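You operate a simulated robot arm through the tools that you are given. There is no shell and no other tool. Be economical: measure what you need, move in short steps, check, and stop when the job is done.

You are at the controls of a simulated robot arm. One attempt, no reset.

Task
Dye the beaker of clear water with one 10 ml dose, then rock it till even.
Fine: park the nozzle arm; speed 2; stop the mixer, the beaker stays on the plate.

It is judged by the outcome, as a careful person would: the job done as asked, and still so three seconds after it is handed in. It fails if anything else is knocked over, pushed out of place, dropped, spilled or broken.

Robot
A 7-joint arm with a two-finger parallel gripper, fixed in place. Base frame: the origin is at the foot of the arm, x ahead of it, y to its left, z up; the work surface is at about z = 850. Lengths are in mm, angles in rad, forces in N, time in s.
With the tool pointing down near the work surface it reaches from about 300 to 700 mm from the base axis. Its first joint turns from -1.152 to 1.152 rad. Payload 1.57 kg.
The TCP is the grasp point between the finger pads, 30 mm short of the fingertips. In the tool frame z runs along the fingers and y along their closing line. The gripper opens to 110 mm. The fingers are 24 mm wide and 12 mm thick; the gripper's body (48 by 112 mm) begins 78 mm behind the TCP.
Orientation is told as [roll, pitch, yaw] about the base's x, y, z axes, in that order, counted from this pose: with the fingers straight down and closing along the base's y, the tool's x points along the base's -x, its y along +y and its z along -z.

Tools
- The arm moves only by the tool servo_tool. Its argument "commands" is one flat list of numbers, 7 for each row, row after row: the opening, from 0 (shut) to 1 (fully open), then the shift along the tool's x, y, z in units of 40 mm (1.0 is 40 mm), then the turn, a rotation vector about the tool's x, y, z in units of 6 degrees (1.0 is 6 degrees). In form: [jaw, x, y, z, ax, ay, az, jaw, x, y, z, ax, ay, az, ...]. A call has 1 to 8 rows; each row shifts and turns the commanded pose from where the row before left it, along the tool's axes as they then stand. A call with a number of a shift or a turn outside -1 to 1 is refused whole. A row lasts 0.2 s, in which the tool goes at most 50 mm and 0.15 rad; a call with a longer step from one row to the next is refused whole, and so is a gripper value outside its range. Where a pose cannot be reached the arm comes as near as it can. A force on the tool above 70 N (or 10 N above the force at the start of the call, whichever is more), or a blocked arm, ends the call early, and 0.2 s more pass. The fingers move at their own pace (about 108 mm/s each) and stop on an object; they squeeze with about 27 N. The grip force told is the motor's: it shows also when the fingers shut on nothing. Time passes only in rows, and 0.2 s behind the last, so rows that do not move let the fingers close. The reply holds the time, the measured pose of the TCP, the force on the tool along the base axes, the opening and the grip force, in the units named above and with some noise.
- Cameras (640 x 400 px; columns grow to the right, rows downward): "scene" is fixed at [162.8, -390.6, 1403.6]; the picture's right is [0.80, -0.60, 0.00], its down [-0.34, -0.46, -0.82] and it looks along [0.49, 0.66, -0.57] (base axes); focal length 268 px, centre (320, 200). "wrist" rides on the gripper at [70, 16, -141] in the tool frame; the picture's right is [-0.23, 0.97, 0.00], its down [-0.86, -0.20, -0.48] and it looks along [-0.47, -0.11, 0.88] (tool axes); focal length 222 px, centre (320, 200).
- get_image(camera): a new picture of that camera. No time passes.
- measure_at(camera, pixels): there is no depth. For up to 12 entries [column, row, z] of the newest picture of that camera ("zoom" is the newest enlarged one), the place [x, y] in the base frame at which the ray of that pixel passes the height z, good to about 2 mm. No time passes.
- zoom(camera, box): a new picture of the part [left, top, right, bottom] of that camera's present view, enlarged. No time passes.
- job_done(): hands the job in; it is judged then, once.

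Work in short steps. Measure before you move; look again where a grasp or a placing could have gone wrong, and mend it. You have 80 turns and 46 pictures in all, those below and enlarged ones among them. Open the gripper and draw the arm clear of the work before you hand the job in, unless the task says otherwise; then end with one line.

The tools are called after "Request:" as name(argument=value, ...) on one line, values as JSON. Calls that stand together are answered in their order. servo_tool: Moves the arm, as the interface text tells. Its arguments: {"type":"object","properties":{"commands":{"type":"array","items":{"type":"number"}}},"required":["commands"]} The other tools are called the same way: get_image (camera) takes a picture; measure_at (camera, pixels) gives the place at which the rays of pixels pass given heights; zoom (camera, box) takes an enlarged picture of a part of a camera's view; job_done () hands the job in.

At the start:

```text
time_s: 0.0
tool_pos: [310.4, 194.0, 1233.6]
tool_rot: [-0.001, 0.0, -0.001]
contact_force: [-0.5, -0.2, -0.3]
gripper_width: 110.0
gripper_force: 0.2
```

scene: 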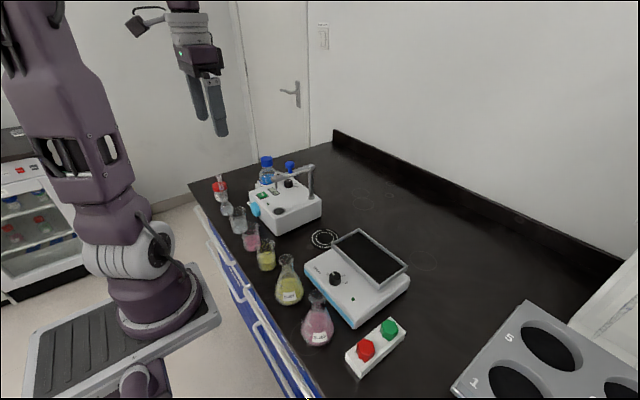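
wrist: 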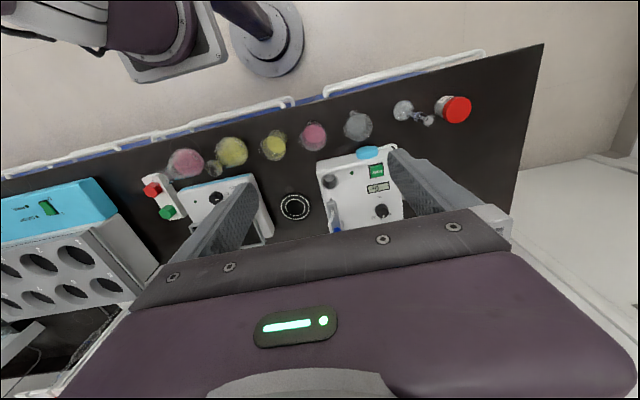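

I see a row of beakers and flasks, a dispenser with a nozzle arm, a rocking mixer and a red/green button box. I'll enlarge the parts before measuring anything.

Request:
zoom(camera="scene", box=[200, 145, 340, 245])

Request:
zoom(camera="scene", box=[260, 220, 430, 385])

Request:
zoom(camera="wrist", box=[270, 80, 490, 240])

```text
4.00 times, centred on (270, 195) of scene
```

zoom: 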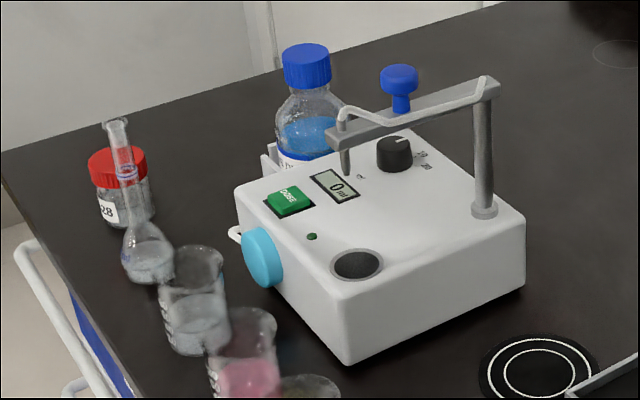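

```text
2.42 times, centred on (345, 302) of scene
```

zoom: 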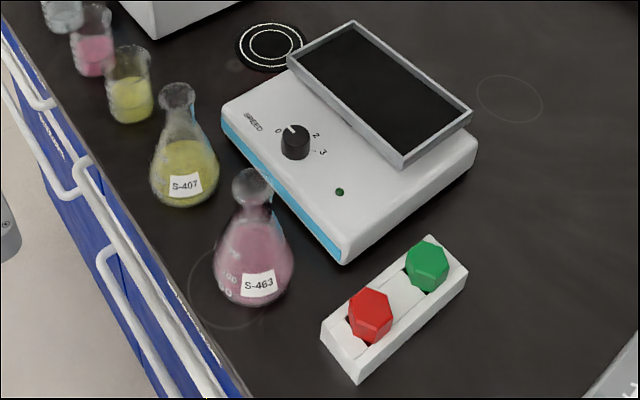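

```text
2.50 times, centred on (380, 160) of wrist
```

zoom: 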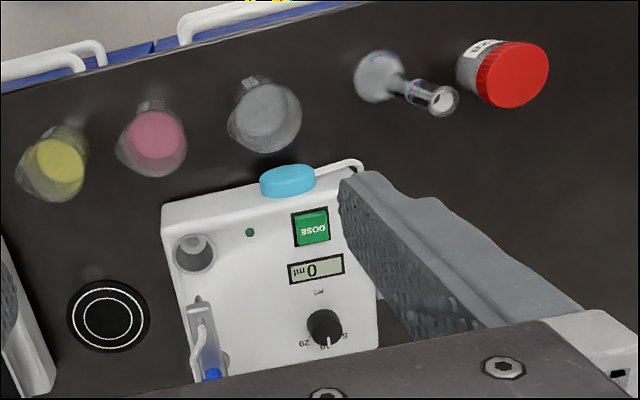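

I'll measure the dispenser corners, the ring mark, the clear beaker and the mixer parts.

Request:
measure_at(camera="scene", pixels=[[277, 235.5, 850], [321.2, 216.3, 850], [275, 219, 900], [275, 219, 920], [275, 219, 940], [325, 238.8, 850], [239, 231, 850], [237.5, 210, 940], [311, 198, 920], [311, 198, 900], [279, 211, 910], [279, 211, 930]])

Request:
measure_at(camera="wrist", pixels=[[294.6, 206, 850], [358, 126, 850], [330, 178, 920], [377, 171, 920], [368, 152, 920], [382, 210, 920], [186, 164, 850], [231, 152, 850]])

```text
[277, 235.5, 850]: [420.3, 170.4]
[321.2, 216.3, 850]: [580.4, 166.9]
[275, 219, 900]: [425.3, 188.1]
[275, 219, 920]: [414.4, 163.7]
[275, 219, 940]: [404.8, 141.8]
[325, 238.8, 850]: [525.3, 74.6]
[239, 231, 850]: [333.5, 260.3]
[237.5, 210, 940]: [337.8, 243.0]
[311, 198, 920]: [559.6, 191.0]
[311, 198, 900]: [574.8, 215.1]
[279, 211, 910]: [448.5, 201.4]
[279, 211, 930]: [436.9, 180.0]
```

```text
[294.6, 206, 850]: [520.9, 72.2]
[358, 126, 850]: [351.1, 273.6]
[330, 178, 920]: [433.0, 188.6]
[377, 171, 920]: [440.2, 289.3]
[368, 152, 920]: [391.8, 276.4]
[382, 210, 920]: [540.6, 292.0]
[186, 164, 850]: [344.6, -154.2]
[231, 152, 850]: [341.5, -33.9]
```

The dispenser top is at about z=915 and the ring mark is near (523,73), which looks like the spot under the swung-out nozzle. I'll move the wrist camera above the dispenser to read the knob, nozzle and display.

Request:
servo_tool(commands=[1, -0.3, 0.4, 0.8, 0, 0, 0, 1, -0.3, 0.4, 0.8, 0, 0, 0, 1, -0.3, 0.4, 0.8, 0, 0, 0])

Request:
get_image(camera="wrist")

```text
time_s: 0.8
tool_pos: [344.8, 241.8, 1137.6]
tool_rot: [0.0, 0.0, 0.0]
contact_force: [0.0, -0.4, -0.2]
gripper_width: 110.1
gripper_force: 0.1
```

```text
40 pictures are left
```

wrist: 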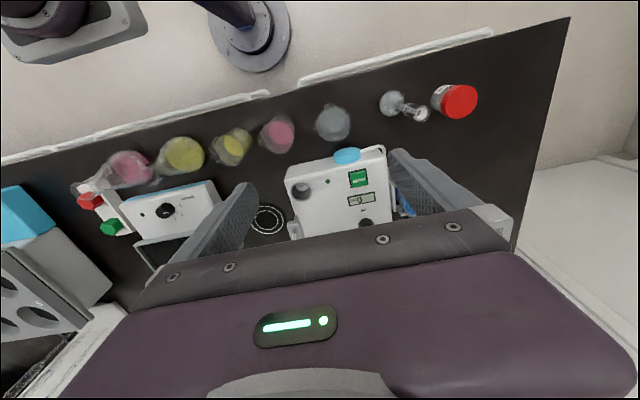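

The knob is hidden behind the gripper, so I'll move farther forward in x.

Request:
servo_tool(commands=[1, -1, 0, 0, 0, 0, 0, 1, -1, 0, 0, 0, 0, 0, 1, -1, 0.2, 0, 0, 0, 0])

Request:
get_image(camera="wrist")

Request:
zoom(camera="wrist", box=[240, 60, 440, 220])

```text
time_s: 1.6
tool_pos: [468.1, 248.0, 1138.5]
tool_rot: [0.0, -0.001, 0.0]
contact_force: [-0.4, -0.2, -0.5]
gripper_width: 110.2
gripper_force: 0.2
```

```text
39 pictures are left
```

wrist: 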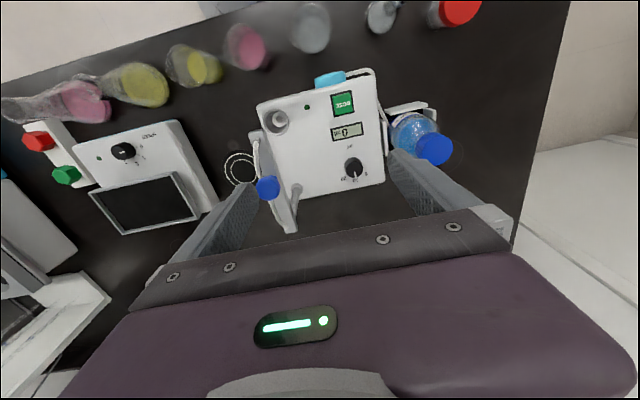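

```text
2.50 times, centred on (340, 140) of wrist
```

zoom: 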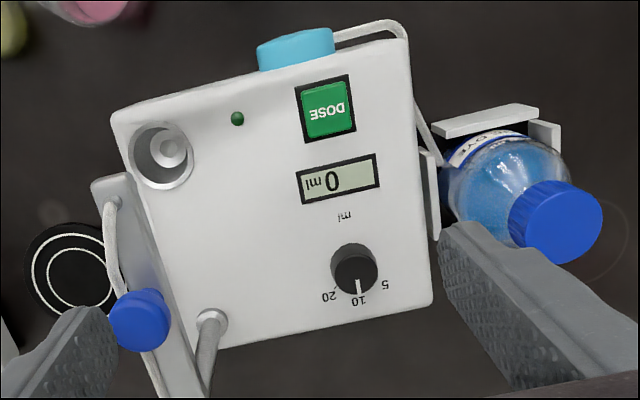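

The volume knob already points at 10 and the display reads 0 ml. The nozzle arm seems parked over the drip cup. Next I'll triangulate the arm, its blue knob and the DOSE button.

Request:
measure_at(camera="wrist", pixels=[[343.2, 103.2, 920], [277.2, 122, 915], [296.8, 188, 915], [267, 186, 1010], [267, 186, 1030], [256.8, 135, 990], [256.8, 135, 1010], [241, 168, 850], [310, 27, 850], [310, 27, 880], [123, 151, 910], [66, 175, 880]])

Request:
measure_at(camera="scene", pixels=[[290, 164, 1010], [290, 164, 1030], [290, 164, 1050], [273.8, 178, 970], [273.8, 178, 990], [273.8, 178, 1010], [276.5, 188, 930], [276.5, 188, 950], [276.5, 188, 970], [311.5, 166, 990], [311.5, 166, 1010], [262, 195, 920]])

```text
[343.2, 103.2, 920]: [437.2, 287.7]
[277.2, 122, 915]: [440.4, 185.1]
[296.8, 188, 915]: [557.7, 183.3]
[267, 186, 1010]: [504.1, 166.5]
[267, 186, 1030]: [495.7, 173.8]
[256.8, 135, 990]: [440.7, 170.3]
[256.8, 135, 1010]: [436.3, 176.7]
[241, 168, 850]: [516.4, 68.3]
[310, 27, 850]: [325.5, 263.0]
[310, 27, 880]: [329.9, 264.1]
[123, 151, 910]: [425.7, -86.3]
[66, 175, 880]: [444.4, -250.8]
```

```text
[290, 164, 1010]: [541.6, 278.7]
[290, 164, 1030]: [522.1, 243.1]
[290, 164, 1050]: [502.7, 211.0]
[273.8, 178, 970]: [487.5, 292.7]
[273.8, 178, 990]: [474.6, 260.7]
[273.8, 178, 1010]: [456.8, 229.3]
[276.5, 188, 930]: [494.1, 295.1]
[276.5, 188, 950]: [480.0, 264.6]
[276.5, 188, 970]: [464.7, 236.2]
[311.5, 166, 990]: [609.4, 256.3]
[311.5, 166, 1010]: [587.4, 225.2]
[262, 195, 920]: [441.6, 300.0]
```

The arm end is at about (433,186) z≈1037, over the cup, so it's parked. The post is near (558,184), and the ring is 119 mm from it, equal to the nozzle's reach, so the dosing spot is the ring. I'll go above the clear beaker at about (338,262).

Request:
servo_tool(commands=[1, 1, 0, 0, 0, 0, 0, 1, 1, 0.1, 0, 0, 0, 0, 1, 0.65, 0.1, 0.9, 0, 0, 0, 1, 0.6, 0.15, 0.9, 0, 0, 0, 1, 0, 0, 0.5, 0, 0, 0])

Request:
get_image(camera="wrist")

Request:
zoom(camera="scene", box=[200, 155, 290, 255])

```text
time_s: 2.8
tool_pos: [336.2, 264.3, 1044.7]
tool_rot: [0.001, 0.002, 0.0]
contact_force: [-0.1, -0.3, -0.3]
gripper_width: 110.2
gripper_force: 0.1
```

```text
37 pictures are left
```

wrist: 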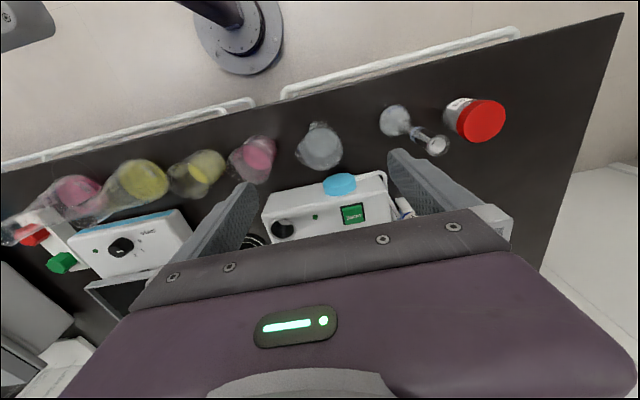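

```text
4.00 times, centred on (245, 205) of scene
```

zoom: 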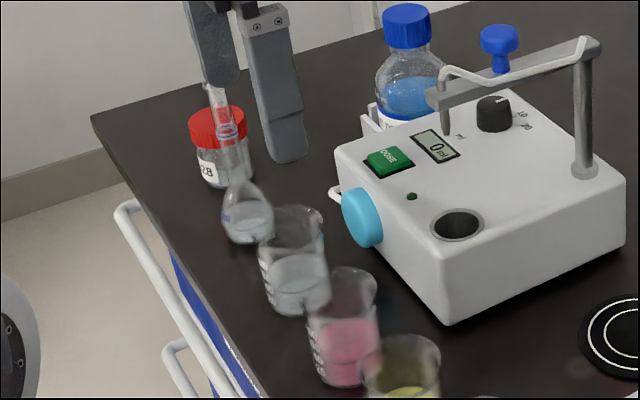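

I'll measure the beaker's rim and base in both views.

Request:
measure_at(camera="wrist", pixels=[[320, 145, 850], [320, 145, 890], [298, 148, 890], [342, 148, 890], [258, 155, 870], [397, 121, 870], [436, 145, 980], [320, 124, 930], [320, 168, 850]])

Request:
measure_at(camera="zoom", pixels=[[300, 298, 850], [293, 228, 920], [293, 228, 930], [260, 230, 920], [324, 228, 920], [343, 290, 920], [343, 365, 850], [247, 220, 850], [212, 90, 990]])

```text
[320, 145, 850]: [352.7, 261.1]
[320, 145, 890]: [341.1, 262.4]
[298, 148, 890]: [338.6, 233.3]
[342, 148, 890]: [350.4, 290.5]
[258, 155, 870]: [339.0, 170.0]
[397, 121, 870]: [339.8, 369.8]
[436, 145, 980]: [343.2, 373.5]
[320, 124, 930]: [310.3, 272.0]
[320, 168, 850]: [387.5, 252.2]
```

```text
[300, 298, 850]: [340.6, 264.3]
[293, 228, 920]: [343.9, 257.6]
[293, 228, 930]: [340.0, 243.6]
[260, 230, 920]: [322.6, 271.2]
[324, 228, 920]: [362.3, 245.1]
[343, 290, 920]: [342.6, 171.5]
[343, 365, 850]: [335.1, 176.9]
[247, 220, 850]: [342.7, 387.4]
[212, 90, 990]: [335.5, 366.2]
```

The beaker is centred at about (341,261), roughly 68 mm high and 52 mm wide. The pink beaker is at y≈172 and the flask at y≈370, so I'll narrow the jaws to 0.75 and descend.

Request:
servo_tool(commands=[0.72, -0.12, -0.08, 0, 0, 0, 0, 0.72, 0, 0, 0, 0, 0, 0, 0.72, 0, 0, 1, 0, 0, 0, 0.72, 0, 0, 1, 0, 0, 0, 0.72, 0, 0, 0.9, 0, 0, 0, 0.72, 0, 0, 0.5, 0, 0, 0])

Request:
get_image(camera="wrist")

Request:
zoom(camera="scene", box=[200, 155, 290, 255])

```text
time_s: 4.2
tool_pos: [341.5, 261.2, 907.3]
tool_rot: [-0.001, 0.0, 0.0]
contact_force: [-0.8, -0.4, 0.2]
gripper_width: 79.2
gripper_force: 0.1
```

```text
35 pictures are left
```

wrist: 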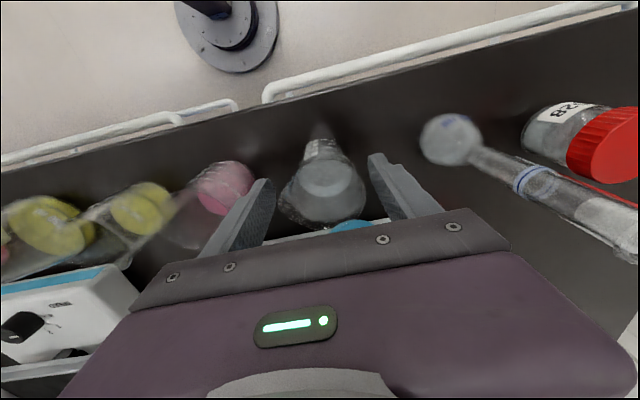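

```text
4.00 times, centred on (245, 205) of scene
```

zoom: 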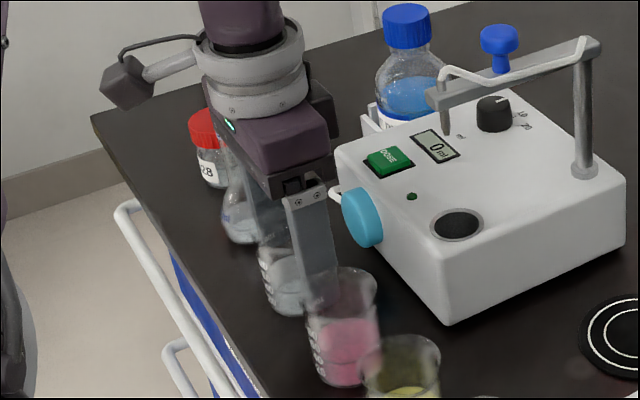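

The jaws straddle the beaker cleanly. I'll go down another 14 mm and close.

Request:
servo_tool(commands=[0.72, 0, 0, 0.35, 0, 0, 0, 0.3, 0, 0, 0, 0, 0, 0, 0.3, 0, 0, 0, 0, 0, 0, 0.3, 0, 0, 0, 0, 0, 0])

```text
time_s: 5.2
tool_pos: [341.3, 260.2, 895.1]
tool_rot: [0.0, -0.001, 0.0]
contact_force: [0.0, -0.6, -0.1]
gripper_width: 48.9
gripper_force: 27.4
```

Grasped at 48.9 mm. I'll lift gently by about 84 mm.

Request:
servo_tool(commands=[0.3, 0, 0, -0.2, 0, 0, 0, 0.3, 0, 0, -0.4, 0, 0, 0, 0.3, 0, 0, -0.5, 0, 0, 0, 0.3, 0, 0, -0.5, 0, 0, 0, 0.3, 0, 0, -0.4, 0, 0, 0, 0.3, 0, 0, -0.2, 0, 0, 0])

Request:
zoom(camera="scene", box=[200, 145, 380, 265])

```text
time_s: 6.6
tool_pos: [341.5, 259.7, 984.8]
tool_rot: [0.001, 0.0, 0.0]
contact_force: [0.1, -0.6, 0.0]
gripper_width: 48.8
gripper_force: 27.0
```

```text
3.33 times, centred on (290, 205) of scene
```

zoom: 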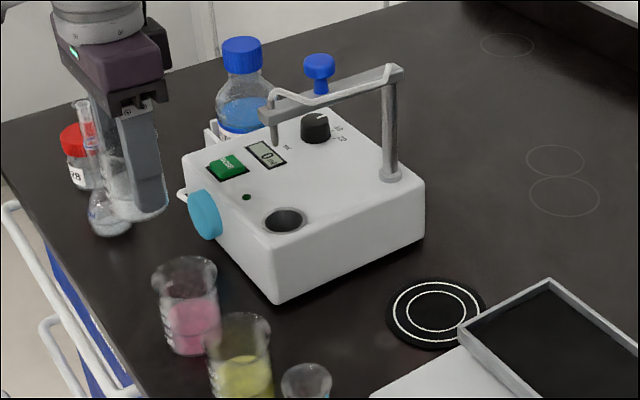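

Lift is clean, with the beaker held level. I'll measure the mixer plate's near corner next to the ring, and the ring itself.

Request:
measure_at(camera="zoom", pixels=[[437, 313, 850], [387, 313, 850], [487, 313, 850], [437, 349, 850], [437, 279, 850], [460, 325, 910], [460, 325, 930], [548, 281, 920], [548, 281, 950], [462, 345, 910]])

```text
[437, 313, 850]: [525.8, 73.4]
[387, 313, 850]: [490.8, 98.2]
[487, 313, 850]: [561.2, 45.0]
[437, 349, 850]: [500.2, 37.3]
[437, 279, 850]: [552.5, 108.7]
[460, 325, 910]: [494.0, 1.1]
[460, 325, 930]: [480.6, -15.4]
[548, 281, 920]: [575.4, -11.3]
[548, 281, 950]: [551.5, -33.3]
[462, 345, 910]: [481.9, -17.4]
```

The mat centre is (525,73) and the plate starts at y≤0. First leg: carry along -y to about (373,105).

Request:
servo_tool(commands=[0.3, 0, -0.2, 0, 0, 0, 0, 0.3, 0, -0.45, 0, 0, 0, 0, 0.3, 0, -0.6, 0, 0, 0, 0, 0.3, -0.1, -0.7, 0, 0, 0, 0, 0.3, -0.15, -0.7, 0, 0, 0, 0, 0.3, -0.25, -0.6, 0, 0, 0, 0, 0.3, -0.2, -0.4, 0, 0, 0, 0, 0.3, -0.1, -0.2, 0, 0, 0, 0])

Request:
servo_tool(commands=[0.3, -0.2, 0, 0, 0, 0, 0, 0.3, -0.45, -0.1, 0, 0, 0, 0, 0.3, -0.6, -0.15, 0, 0, 0, 0, 0.3, -0.7, -0.15, 0, 0, 0, 0, 0.3, -0.7, -0.15, 0, 0, 0, 0, 0.3, -0.6, -0.15, 0, 0, 0, 0, 0.3, -0.4, -0.1, 0, 0, 0, 0, 0.3, -0.15, 0, 0, 0, 0, 0])

```text
time_s: 8.4
tool_pos: [373.2, 106.4, 983.7]
tool_rot: [0.0, 0.0, 0.0]
contact_force: [1.0, -0.1, -1.0]
gripper_width: 49.0
gripper_force: 27.0
```

```text
time_s: 10.2
tool_pos: [525.7, 73.6, 981.8]
tool_rot: [0.0, 0.0, 0.001]
contact_force: [0.4, -0.4, 0.1]
gripper_width: 48.7
gripper_force: 26.8
```

Over the mat at (525.7,73.6). I'll lower to about 899, just above touching.

Request:
servo_tool(commands=[0.3, 0, 0, 0.2, 0, 0, 0, 0.3, 0, 0, 0.4, 0, 0, 0, 0.3, 0, 0, 0.5, 0, 0, 0, 0.3, 0, 0, 0.45, 0, 0, 0, 0.3, 0, 0, 0.3, 0, 0, 0, 0.3, 0, 0, 0.15, 0, 0, 0, 0.3, 0, 0, 0.05, 0, 0, 0])

Request:
zoom(camera="scene", box=[240, 145, 420, 265])

```text
time_s: 11.8
tool_pos: [525.7, 73.7, 900.3]
tool_rot: [0.0, 0.0, 0.0]
contact_force: [-0.4, -0.3, -0.5]
gripper_width: 48.5
gripper_force: 26.6
```

```text
3.33 times, centred on (330, 205) of scene
```

zoom: 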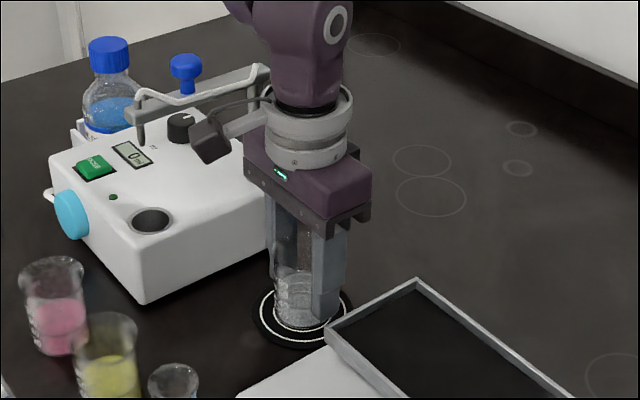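

Centred within the rings. I'll lower a little at a time until contact shows.

Request:
servo_tool(commands=[0.3, 0, 0, 0.05, 0, 0, 0, 0.3, 0, 0, 0.03, 0, 0, 0, 0.3, 0, 0, 0, 0, 0, 0])

```text
time_s: 12.6
tool_pos: [524.9, 72.7, 898.2]
tool_rot: [0.0, -0.001, -0.001]
contact_force: [0.0, -4.7, 12.2]
gripper_width: 48.7
gripper_force: 26.5
```

Contact reads 12 N, so it's seated on the mat. I'll open and rise straight up.

Request:
servo_tool(commands=[0.6, 0, 0, 0, 0, 0, 0, 0.65, 0, 0, 0, 0, 0, 0, 0.65, 0, 0, -0.4, 0, 0, 0, 0.65, 0, 0, -1, 0, 0, 0, 0.65, 0, 0, -1, 0, 0, 0, 0.65, 0, 0, -1, 0, 0, 0, 0.65, 0, 0, -1, 0, 0, 0, 0.65, 0, 0, -1, 0, 0, 0])

Request:
get_image(camera="wrist")

Request:
get_image(camera="scene")

```text
time_s: 14.4
tool_pos: [527.0, 72.4, 1114.1]
tool_rot: [0.001, 0.0, -0.001]
contact_force: [-0.9, 0.7, 0.2]
gripper_width: 71.8
gripper_force: 0.0
```

```text
31 pictures are left
```

wrist: 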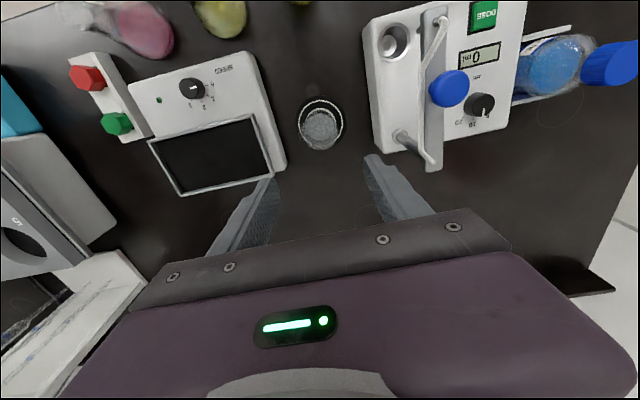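

```text
30 pictures are left
```

scene: 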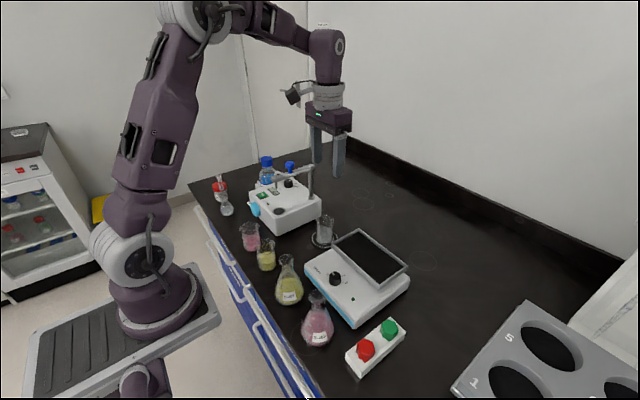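

The beaker stands on the mat. I'll use this clear view to measure the nozzle knob, mixer knob, plate and buttons.

Request:
measure_at(camera="wrist", pixels=[[449, 86, 1060], [449, 86, 1070], [433, 12, 1037], [433, 165, 1037], [402, 137, 915], [486, 14, 920], [192, 88, 910], [86, 78, 885], [116, 123, 885], [149, 138, 930], [254, 115, 930], [272, 175, 930]])

Request:
measure_at(camera="scene", pixels=[[335, 279, 910], [335, 279, 930], [366, 349, 890], [366, 349, 900], [389, 328, 890], [356.5, 230.5, 930], [408, 266, 930], [383, 288, 930], [333, 240, 930], [356.5, 230.5, 920], [408, 266, 920], [383, 288, 910]])

```text
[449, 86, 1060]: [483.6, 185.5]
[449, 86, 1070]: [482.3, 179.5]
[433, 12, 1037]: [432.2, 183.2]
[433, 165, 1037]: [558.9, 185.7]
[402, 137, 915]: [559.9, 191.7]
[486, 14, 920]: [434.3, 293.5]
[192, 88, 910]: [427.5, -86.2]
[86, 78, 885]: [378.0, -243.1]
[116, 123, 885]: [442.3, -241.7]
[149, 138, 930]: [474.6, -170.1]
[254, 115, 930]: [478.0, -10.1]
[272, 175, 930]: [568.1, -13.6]
```

```text
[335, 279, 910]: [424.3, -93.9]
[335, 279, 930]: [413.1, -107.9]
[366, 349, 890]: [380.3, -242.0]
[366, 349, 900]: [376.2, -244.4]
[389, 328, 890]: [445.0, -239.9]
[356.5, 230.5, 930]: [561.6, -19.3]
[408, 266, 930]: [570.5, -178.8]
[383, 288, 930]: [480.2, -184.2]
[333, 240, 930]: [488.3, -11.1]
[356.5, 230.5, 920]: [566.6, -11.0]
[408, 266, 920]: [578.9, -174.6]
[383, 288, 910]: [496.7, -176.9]
```

The knob is at about (483,185) with its top near z 1066, and the post is at (559,186). I'll go above the knob with the jaws at 44 mm and look.

Request:
servo_tool(commands=[0.4, 0.37, 0.93, 0, 0, 0, 0, 0.4, 0.37, 0.93, 0, 0, 0, 0, 0.4, 0.36, 0.93, 0, 0, 0, 0, 0.4, 0, 0, 0, 0, 0, 0])

Request:
zoom(camera="wrist", box=[200, 60, 440, 260])

Request:
zoom(camera="scene", box=[250, 120, 350, 190])

```text
time_s: 15.4
tool_pos: [478.8, 184.0, 1113.9]
tool_rot: [-0.001, 0.0, -0.001]
contact_force: [-0.4, 0.8, -0.1]
gripper_width: 43.8
gripper_force: 0.0
```

```text
2.00 times, centred on (320, 160) of wrist
```

zoom: 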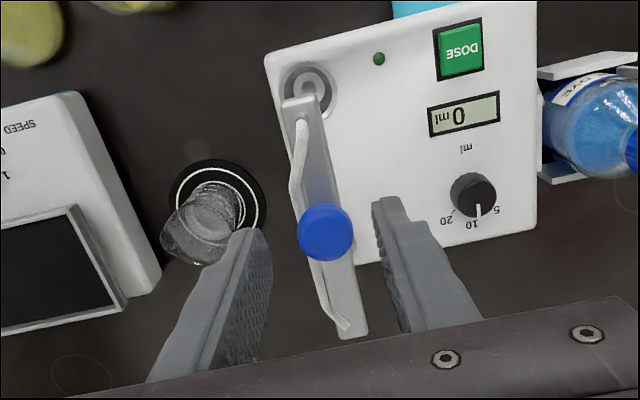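

```text
5.71 times, centred on (300, 155) of scene
```

zoom: 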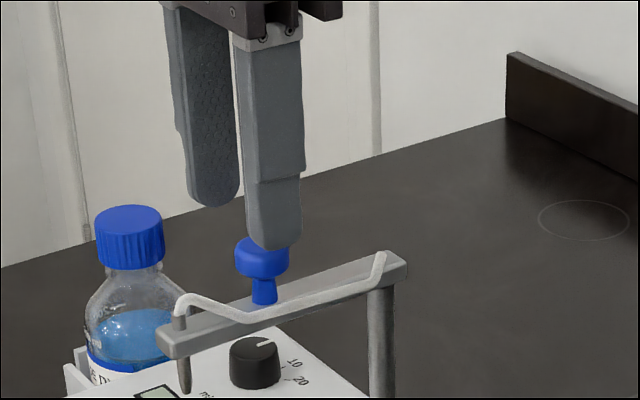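

I'll confirm the knob position from this view.

Request:
measure_at(camera="wrist", pixels=[[323, 175, 1060], [323, 175, 1068], [309, 175, 1060], [337, 175, 1060], [310, 115, 1037], [331, 225, 1037]])

```text
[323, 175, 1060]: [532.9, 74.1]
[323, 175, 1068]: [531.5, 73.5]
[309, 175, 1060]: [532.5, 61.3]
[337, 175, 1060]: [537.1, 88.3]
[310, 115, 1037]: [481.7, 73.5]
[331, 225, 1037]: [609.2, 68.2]
```

Corrected for the present pose, the knob is at (484,185) and about 25 mm wide. I'll lower around it and narrow the jaws to 33 mm.

Request:
servo_tool(commands=[0.4, -0.13, 0.03, 0, 0, 0, 0, 0.4, 0, 0, 0.4, 0, 0, 0, 0.4, 0, 0, 0.33, 0, 0, 0, 0.3, 0, 0, 0, 0, 0, 0])

Request:
zoom(camera="scene", box=[250, 120, 350, 190])

```text
time_s: 16.4
tool_pos: [484.2, 185.9, 1083.2]
tool_rot: [0.0, 0.0, 0.0]
contact_force: [-0.1, -0.6, 0.2]
gripper_width: 32.9
gripper_force: 0.1
```

```text
5.71 times, centred on (300, 155) of scene
```

zoom: 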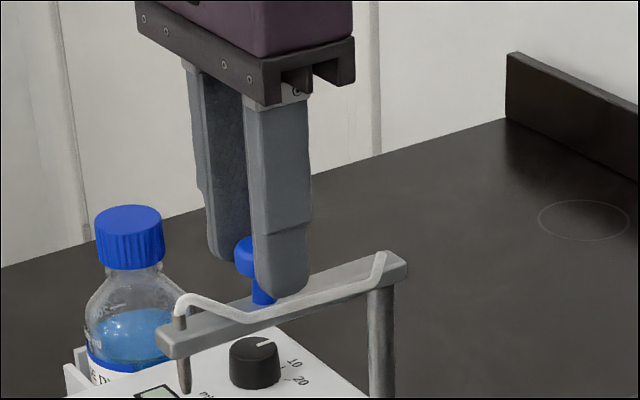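

The fingers straddle the knob just above the bar. I'll swing along the arc about the post, in 6° steps with matching yaw, for 42° first.

Request:
servo_tool(commands=[0.3, -0.01, -0.196, 0, 0, 0, -1, 0.3, -0.01, -0.196, 0, 0, 0, -1, 0.3, -0.01, -0.196, 0, 0, 0, -1, 0.3, -0.01, -0.196, 0, 0, 0, -1, 0.3, -0.01, -0.196, 0, 0, 0, -1, 0.3, -0.01, -0.196, 0, 0, 0, -1, 0.3, -0.01, -0.196, 0, 0, 0, -1])

Request:
get_image(camera="wrist")

```text
time_s: 18.0
tool_pos: [505.8, 136.8, 1084.0]
tool_rot: [0.001, -0.001, 0.735]
contact_force: [-0.8, 0.7, -0.1]
gripper_width: 33.2
gripper_force: 0.1
```

```text
26 pictures are left
```

wrist: 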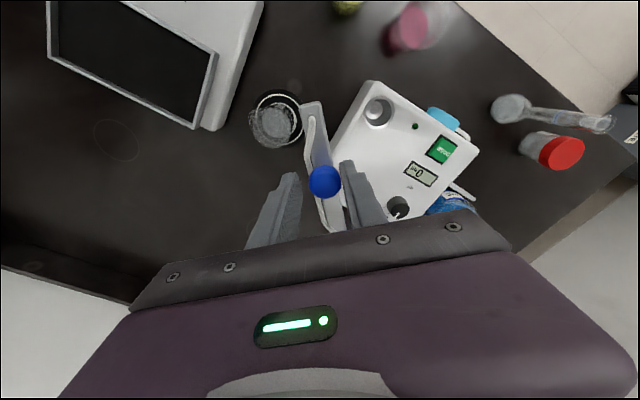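

The nozzle arm follows well. I'll continue 33° more.

Request:
servo_tool(commands=[0.3, -0.01, -0.196, 0, 0, 0, -1, 0.3, -0.01, -0.196, 0, 0, 0, -1, 0.3, -0.01, -0.196, 0, 0, 0, -1, 0.3, -0.01, -0.196, 0, 0, 0, -1, 0.3, -0.01, -0.196, 0, 0, 0, -1, 0.3, -0.005, -0.098, 0, 0, 0, -0.5])

Request:
get_image(camera="wrist")

Request:
zoom(camera="scene", box=[250, 145, 400, 255])

```text
time_s: 19.4
tool_pos: [541.9, 114.2, 1086.4]
tool_rot: [0.003, 0.001, 1.311]
contact_force: [-2.7, 1.7, -0.9]
gripper_width: 35.9
gripper_force: 1.2
```

```text
25 pictures are left
```

wrist: 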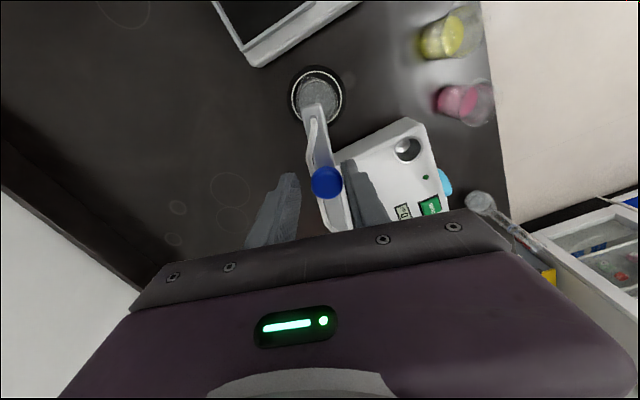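

```text
3.64 times, centred on (325, 200) of scene
```

zoom: 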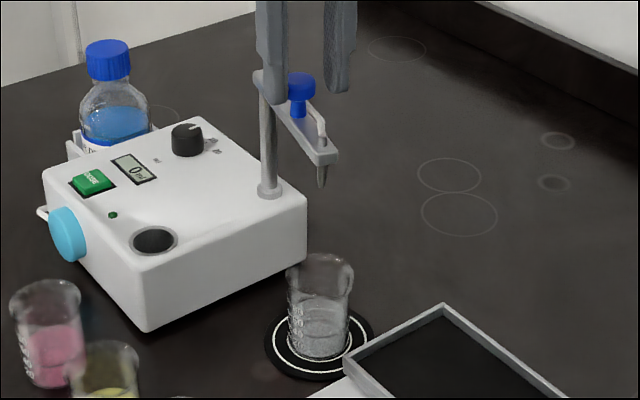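

Slight resistance suggests a stop. I'll check the nozzle's position relative to the beaker.

Request:
measure_at(camera="wrist", pixels=[[327, 183, 1066], [312, 115, 1045], [312, 128, 1045], [318, 95, 850], [320, 97, 890]])

Request:
measure_at(camera="zoom", pixels=[[321, 185, 1000], [321, 185, 1010], [319, 160, 1037], [319, 328, 850], [321, 270, 918]])

```text
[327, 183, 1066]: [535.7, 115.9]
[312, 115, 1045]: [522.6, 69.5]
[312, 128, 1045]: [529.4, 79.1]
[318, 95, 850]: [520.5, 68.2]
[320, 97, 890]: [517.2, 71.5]
```

```text
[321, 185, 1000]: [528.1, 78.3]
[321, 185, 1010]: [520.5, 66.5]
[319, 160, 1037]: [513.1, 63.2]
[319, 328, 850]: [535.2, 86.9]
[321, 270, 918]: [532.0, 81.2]
```

The knob is at (536,116), a 71.6° swing, which puts the nozzle at about (522,74), well inside the beaker at (525,75). I'll open the jaws, rise and move above the DOSE button, keeping this yaw.

Request:
servo_tool(commands=[0.42, 0, 0, 0, 0, 0, 0, 0.42, 0, 0, -1, 0, 0, 0, 0.42, 0, 0, -0.6, 0, 0, 0])

Request:
servo_tool(commands=[0, -0.6, 0.61, 0, 0, 0, 0, 0, -0.6, 0.61, 0, 0, 0, 0, 0, -0.6, 0.61, 0, 0, 0, 0, 0, -0.6, 0.61, 0, 0, 0, 0, 0, -0.6, 0.61, 0, 0, 0, 0, 0, -0.58, 0.61, 0, 0, 0, 0, 0, 0, 0, 0.8, 0, 0, 0, 0, 0, 0, 0.8, 0, 0, 0])

Request:
get_image(camera="wrist")

Request:
zoom(camera="scene", box=[220, 145, 370, 255])

```text
time_s: 20.2
tool_pos: [541.5, 116.6, 1148.2]
tool_rot: [0.001, 0.0, 1.31]
contact_force: [-0.5, 1.2, 1.0]
gripper_width: 46.1
gripper_force: 0.1
```

```text
time_s: 22.0
tool_pos: [438.6, 290.4, 1083.9]
tool_rot: [0.0, 0.001, 1.31]
contact_force: [-0.3, 0.5, 0.4]
gripper_width: 0.1
gripper_force: 21.4
```

```text
23 pictures are left
```

wrist: 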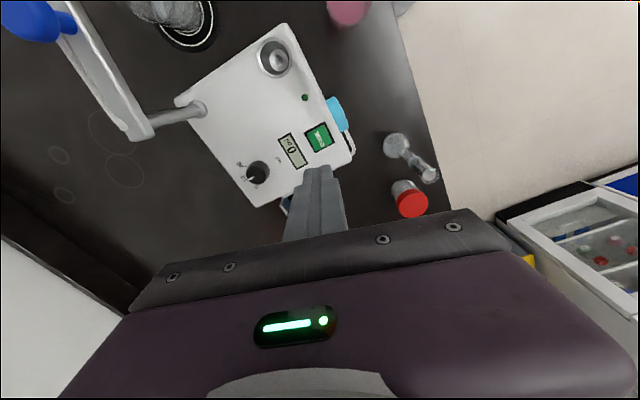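

```text
3.64 times, centred on (295, 200) of scene
```

zoom: 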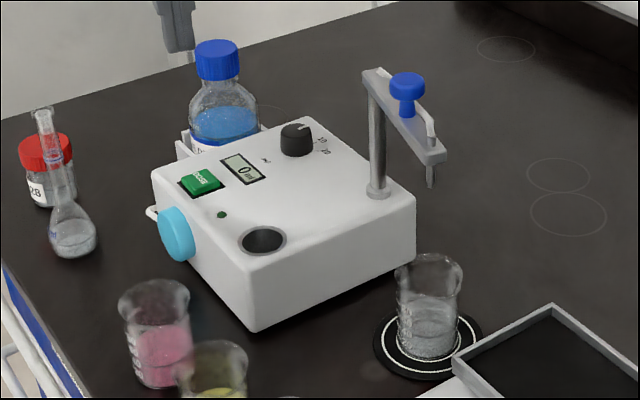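

The nozzle hangs straight above the beaker. I'll measure the DOSE button from both views.

Request:
measure_at(camera="wrist", pixels=[[319, 137, 915], [319, 137, 922], [319, 137, 930]])

Request:
measure_at(camera="zoom", pixels=[[201, 180, 915], [201, 180, 922], [201, 180, 930], [265, 239, 915]])

```text
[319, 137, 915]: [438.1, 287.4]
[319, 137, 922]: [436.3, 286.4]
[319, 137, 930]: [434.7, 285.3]
```

```text
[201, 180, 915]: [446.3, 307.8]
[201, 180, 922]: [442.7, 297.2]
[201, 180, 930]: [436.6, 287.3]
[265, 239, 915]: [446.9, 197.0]
```

Button top is at about z 929, centre (436,286). I'll descend to about 5 mm above it.

Request:
servo_tool(commands=[0, 0.11, 0.04, 1, 0, 0, 0, 0, 0, 0, 1, 0, 0, 0, 0, 0, 0, 0.9, 0, 0, 0])

Request:
zoom(camera="scene", box=[230, 165, 310, 225])

```text
time_s: 22.8
tool_pos: [435.8, 286.9, 970.1]
tool_rot: [0.001, 0.0, 1.309]
contact_force: [-0.5, -0.4, -0.8]
gripper_width: 0.0
gripper_force: 20.9
```

```text
6.67 times, centred on (270, 195) of scene
```

zoom: 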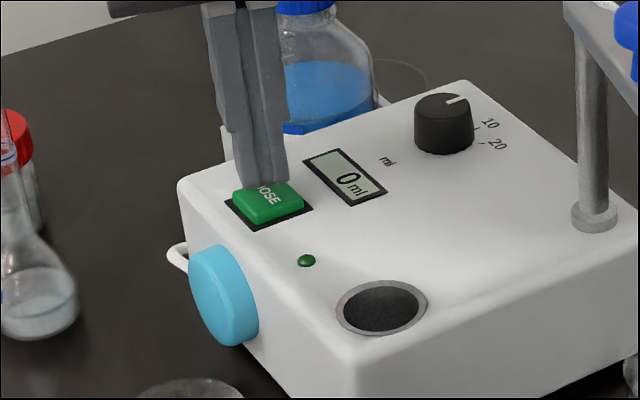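

The fingertips hang over the button's middle. I'll press in small steps once, then look before any release.

Request:
servo_tool(commands=[0, 0, 0, 0.12, 0, 0, 0, 0, 0, 0, 0.1, 0, 0, 0, 0, 0, 0, 0.08, 0, 0, 0])

Request:
zoom(camera="scene", box=[230, 165, 350, 255])

```text
time_s: 23.6
tool_pos: [436.5, 287.2, 956.3]
tool_rot: [-0.003, -0.002, 1.31]
contact_force: [-1.2, 0.8, 9.5]
gripper_width: 0.2
gripper_force: 21.3
```

```text
4.44 times, centred on (290, 210) of scene
```

zoom: 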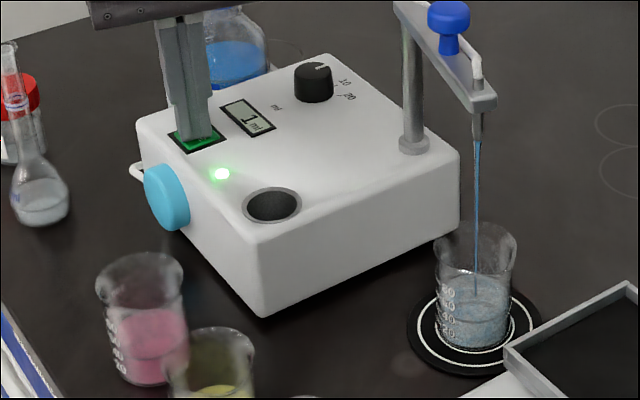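

It's dosing: blue stream into the beaker, the display counting "1". I'll release upward and wait for the dose to finish.

Request:
servo_tool(commands=[0, 0, 0, -0.5, 0, 0, 0, 0, 0, 0, -1, 0, 0, 0, 0, 0, 0, -1, 0, 0, 0, 0, 0, 0, -1, 0, 0, 0, 0, 0, 0, -1, 0, 0, 0, 0, 0, 0, -0.4, 0, 0, 0, 0, 0, 0, 0, 0, 0, 0, 0, 0, 0, 0, 0, 0, 0])

Request:
servo_tool(commands=[0, 0, 0, 0, 0, 0, 0, 0, 0, 0, 0, 0, 0, 0, 0, 0, 0, 0, 0, 0, 0, 0, 0, 0, 0, 0, 0, 0, 0, 0, 0, 0, 0, 0, 0, 0, 0, 0, 0, 0, 0, 0, 0, 0, 0, 0, 0, 0, 0, 0, 0, 0, 0, 0, 0, 0])

Request:
zoom(camera="scene", box=[230, 165, 350, 255])

```text
time_s: 25.4
tool_pos: [436.8, 286.7, 1153.2]
tool_rot: [0.0, 0.0, 1.309]
contact_force: [0.0, -0.2, 0.5]
gripper_width: 0.1
gripper_force: 21.6
```

```text
time_s: 27.2
tool_pos: [437.4, 285.6, 1152.4]
tool_rot: [0.002, 0.001, 1.308]
contact_force: [-0.8, 0.3, -0.1]
gripper_width: 0.0
gripper_force: 21.2
```

```text
4.44 times, centred on (290, 210) of scene
```

zoom: 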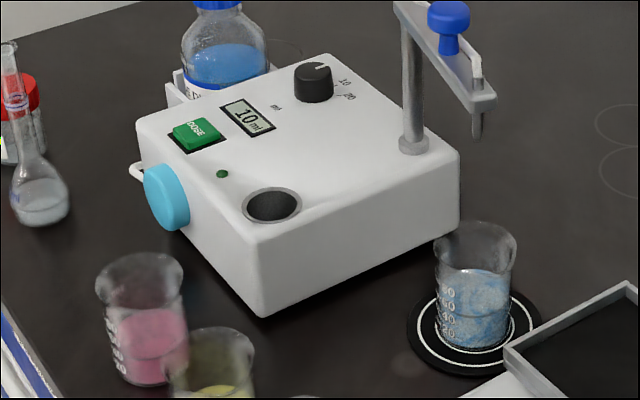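

The display reads 10 ml, the LED is off and the stream has stopped. I'll go back over the nozzle knob at (536,116) and straddle it.

Request:
servo_tool(commands=[0.45, 0.578, -0.58, 0, 0, 0, 0, 0.45, 0.578, -0.58, 0, 0, 0, 0, 0.45, 0.578, -0.58, 0, 0, 0, 0, 0.45, 0.578, -0.58, 0, 0, 0, 0, 0.45, 0.578, -0.58, 0, 0, 0, 0, 0.45, 0.578, -0.58, 0, 0, 0, 0, 0.45, 0, 0, 0.5, 0, 0, 0, 0.45, 0, 0, 0.2, 0, 0, 0])

Request:
get_image(camera="wrist")

```text
time_s: 29.0
tool_pos: [533.0, 116.3, 1124.2]
tool_rot: [0.001, 0.0, 1.309]
contact_force: [0.2, 1.3, 0.4]
gripper_width: 49.7
gripper_force: 0.1
```

```text
18 pictures are left
```

wrist: 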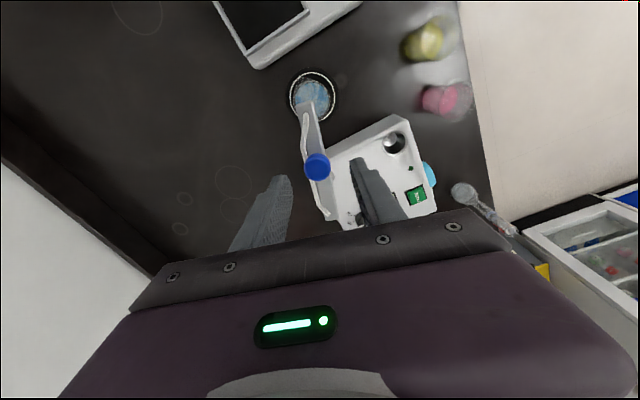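

Request:
measure_at(camera="wrist", pixels=[[317, 166, 1064], [317, 166, 1068], [308, 107, 1045], [324, 213, 1045]])

```text
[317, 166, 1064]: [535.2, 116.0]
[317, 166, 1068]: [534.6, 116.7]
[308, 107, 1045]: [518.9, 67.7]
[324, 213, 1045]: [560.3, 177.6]
```

The knob is at (535,116). I'll descend around it.

Request:
servo_tool(commands=[0.42, 0, -0.05, 0, 0, 0, 0, 0.42, 0, 0, 0.5, 0, 0, 0, 0.42, 0, 0, 0.47, 0, 0, 0, 0.3, 0, 0, 0, 0, 0, 0])

Request:
servo_tool(commands=[0.3, -0.01, 0.196, 0, 0, 0, 1, 0.3, -0.01, 0.196, 0, 0, 0, 1, 0.3, -0.01, 0.196, 0, 0, 0, 1, 0.3, -0.01, 0.196, 0, 0, 0, 1, 0.3, -0.01, 0.196, 0, 0, 0, 1, 0.3, -0.01, 0.196, 0, 0, 0, 1, 0.3, -0.01, 0.196, 0, 0, 0, 1])

```text
time_s: 30.0
tool_pos: [533.2, 117.0, 1085.7]
tool_rot: [-0.001, -0.001, 1.308]
contact_force: [0.0, -0.6, 0.1]
gripper_width: 32.8
gripper_force: 0.1
```

```text
time_s: 31.6
tool_pos: [492.2, 149.5, 1085.0]
tool_rot: [0.0, 0.0, 0.576]
contact_force: [-0.4, 1.2, 0.0]
gripper_width: 33.2
gripper_force: 0.2
```

The sweep is going smoothly, with the fingers at about 29°. I'll carry on to the parked end.

Request:
servo_tool(commands=[0.3, -0.01, 0.196, 0, 0, 0, 1, 0.3, -0.01, 0.196, 0, 0, 0, 1, 0.3, -0.01, 0.196, 0, 0, 0, 1, 0.3, -0.01, 0.196, 0, 0, 0, 1, 0.3, -0.01, 0.196, 0, 0, 0, 1, 0.3, 0, 0.06, 0, 0, 0, 0.5])

Request:
get_image(camera="wrist")

```text
time_s: 33.0
tool_pos: [479.1, 187.4, 1085.5]
tool_rot: [0.001, -0.002, -0.002]
contact_force: [-0.5, 0.2, 0.3]
gripper_width: 33.0
gripper_force: 0.0
```

```text
17 pictures are left
```

wrist: 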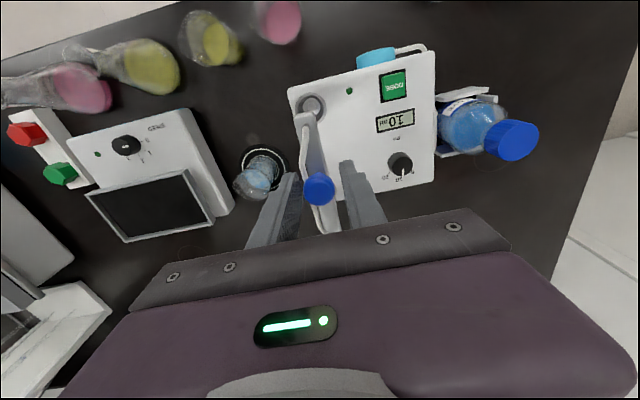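

I'll measure the knob against its original position.

Request:
measure_at(camera="wrist", pixels=[[319, 188, 1064], [308, 120, 1045], [328, 228, 1045], [311, 105, 922]])

```text
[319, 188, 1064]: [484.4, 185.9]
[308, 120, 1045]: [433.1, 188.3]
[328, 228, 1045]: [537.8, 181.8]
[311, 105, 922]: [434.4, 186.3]
```

Knob back at (484,186), same as at the start, so it's parked over the cup. I'll open, rise and go above the beaker at (525,73).

Request:
servo_tool(commands=[0.45, 0, 0, 0, 0, 0, 0, 0.45, 0, 0, -0.6, 0, 0, 0, 0.65, 0, 0, -0.6, 0, 0, 0, 0.65, -0.38, -0.95, 0, 0, 0, 0, 0.65, -0.38, -0.95, 0, 0, 0, 0, 0.65, -0.38, -0.95, 0, 0, 0, 0, 0.65, 0, 0, 0.9, 0, 0, 0, 0.65, 0, 0, 0.9, 0, 0, 0])

Request:
get_image(camera="wrist")

```text
time_s: 34.8
tool_pos: [528.6, 70.4, 1061.2]
tool_rot: [0.0, -0.001, 0.001]
contact_force: [0.6, -0.3, -0.3]
gripper_width: 71.5
gripper_force: 0.1
```

```text
16 pictures are left
```

wrist: 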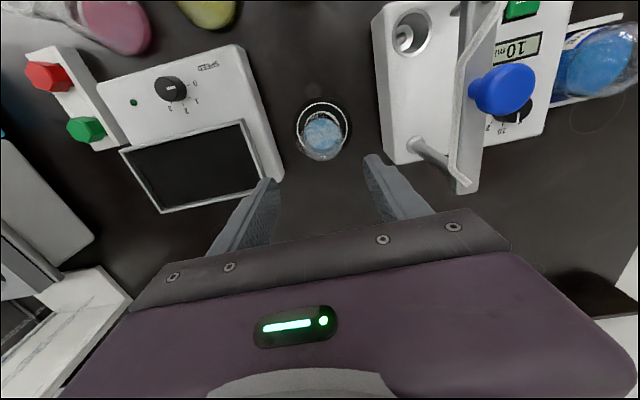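

The beaker is right where I left it. I'll align to (525,73), descend, and close.

Request:
servo_tool(commands=[0.65, 0.08, 0.06, 1, 0, 0, 0, 0.65, 0, 0, 1, 0, 0, 0, 0.65, 0, 0, 1, 0, 0, 0, 0.65, 0, 0, 0.7, 0, 0, 0, 0.65, 0, 0, 0.25, 0, 0, 0, 0.3, 0, 0, 0, 0, 0, 0, 0.3, 0, 0, 0, 0, 0, 0, 0.3, 0, 0, 0, 0, 0, 0])

Request:
measure_at(camera="wrist", pixels=[[120, 150, 930], [242, 122, 930], [257, 183, 930], [161, 209, 930], [120, 150, 940], [257, 183, 920], [172, 88, 915], [172, 88, 925], [45, 75, 890], [86, 129, 890]])

Request:
zoom(camera="scene", box=[290, 180, 430, 330])

```text
time_s: 36.6
tool_pos: [523.1, 76.3, 901.8]
tool_rot: [0.0, 0.0, -0.001]
contact_force: [0.4, -1.5, 0.3]
gripper_width: 48.7
gripper_force: 26.8
```

```text
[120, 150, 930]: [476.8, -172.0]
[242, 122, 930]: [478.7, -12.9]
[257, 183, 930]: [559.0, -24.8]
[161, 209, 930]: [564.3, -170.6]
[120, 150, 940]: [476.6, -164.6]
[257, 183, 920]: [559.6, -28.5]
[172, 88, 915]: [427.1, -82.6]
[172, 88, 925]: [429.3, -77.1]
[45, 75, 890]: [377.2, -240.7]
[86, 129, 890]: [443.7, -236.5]
```

```text
2.67 times, centred on (360, 255) of scene
```

zoom: 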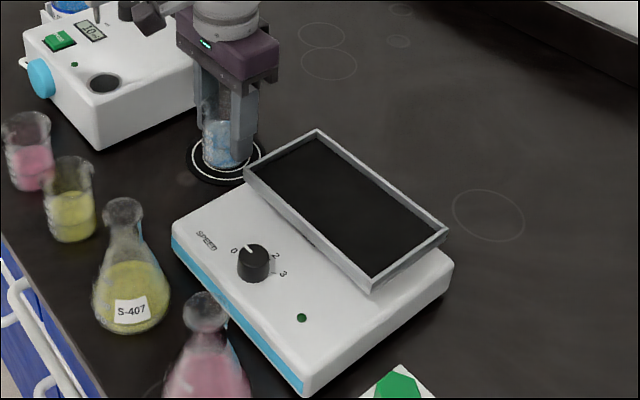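

Grasped at 48.7 mm. The plate spans x 478–566, y -170…-15, so its centre is about (521,-93). I'll lift 100 mm gently.

Request:
servo_tool(commands=[0.3, 0, 0, -0.2, 0, 0, 0, 0.3, 0, 0, -0.4, 0, 0, 0, 0.3, 0, 0, -0.6, 0, 0, 0, 0.3, 0, 0, -0.6, 0, 0, 0, 0.3, 0, 0, -0.4, 0, 0, 0, 0.3, 0, 0, -0.2, 0, 0, 0, 0.3, 0, 0, -0.1, 0, 0, 0])

Request:
servo_tool(commands=[0.3, 0, -0.2, 0, 0, 0, 0, 0.3, 0, -0.45, 0, 0, 0, 0, 0.3, 0, -0.65, 0, 0, 0, 0, 0.3, 0, -0.8, 0, 0, 0, 0, 0.3, 0, -0.8, 0, 0, 0, 0, 0.3, 0, -0.65, 0, 0, 0, 0, 0.3, 0, -0.45, 0, 0, 0, 0, 0.3, 0, -0.2, 0, 0, 0, 0])

Request:
zoom(camera="scene", box=[290, 180, 430, 330])

```text
time_s: 38.2
tool_pos: [521.8, 76.6, 1002.0]
tool_rot: [0.0, 0.001, -0.001]
contact_force: [0.4, 0.4, -0.4]
gripper_width: 48.6
gripper_force: 26.4
```

```text
time_s: 40.0
tool_pos: [523.6, -91.1, 1003.9]
tool_rot: [0.001, -0.001, -0.001]
contact_force: [-0.1, -0.1, -0.6]
gripper_width: 48.7
gripper_force: 26.7
```

```text
2.67 times, centred on (360, 255) of scene
```

zoom: 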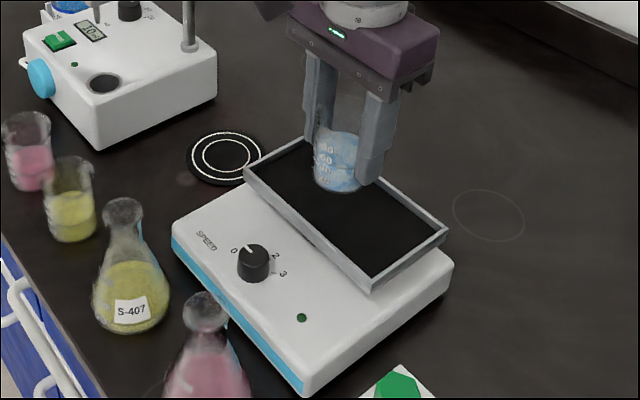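

Over the plate centre. I'll lower in stages until contact is felt.

Request:
servo_tool(commands=[0.3, 0, 0, 0.2, 0, 0, 0, 0.3, 0, 0, 0.25, 0, 0, 0, 0.3, 0, 0, 0.15, 0, 0, 0, 0.3, 0, 0, 0.1, 0, 0, 0])

Request:
zoom(camera="scene", box=[320, 190, 420, 300])

```text
time_s: 41.0
tool_pos: [522.1, -91.1, 975.0]
tool_rot: [0.0, 0.0, -0.001]
contact_force: [-0.7, -0.7, -1.2]
gripper_width: 48.7
gripper_force: 26.9
```

```text
3.64 times, centred on (370, 245) of scene
```

zoom: 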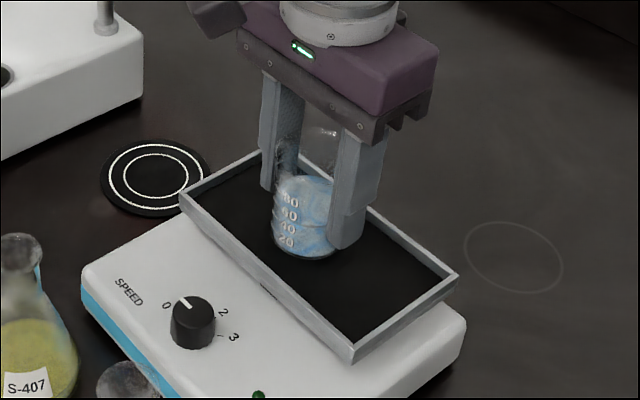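

Request:
servo_tool(commands=[0.3, 0, 0, 0.08, 0, 0, 0, 0.3, 0, 0, 0.06, 0, 0, 0, 0.3, 0, 0, 0.05, 0, 0, 0, 0.3, 0, 0, 0.05, 0, 0, 0, 0.3, 0, 0, 0.04, 0, 0, 0])

```text
time_s: 42.2
tool_pos: [523.1, -91.6, 964.9]
tool_rot: [0.0, 0.0, -0.001]
contact_force: [1.8, -1.8, 17.1]
gripper_width: 48.6
gripper_force: 27.2
```

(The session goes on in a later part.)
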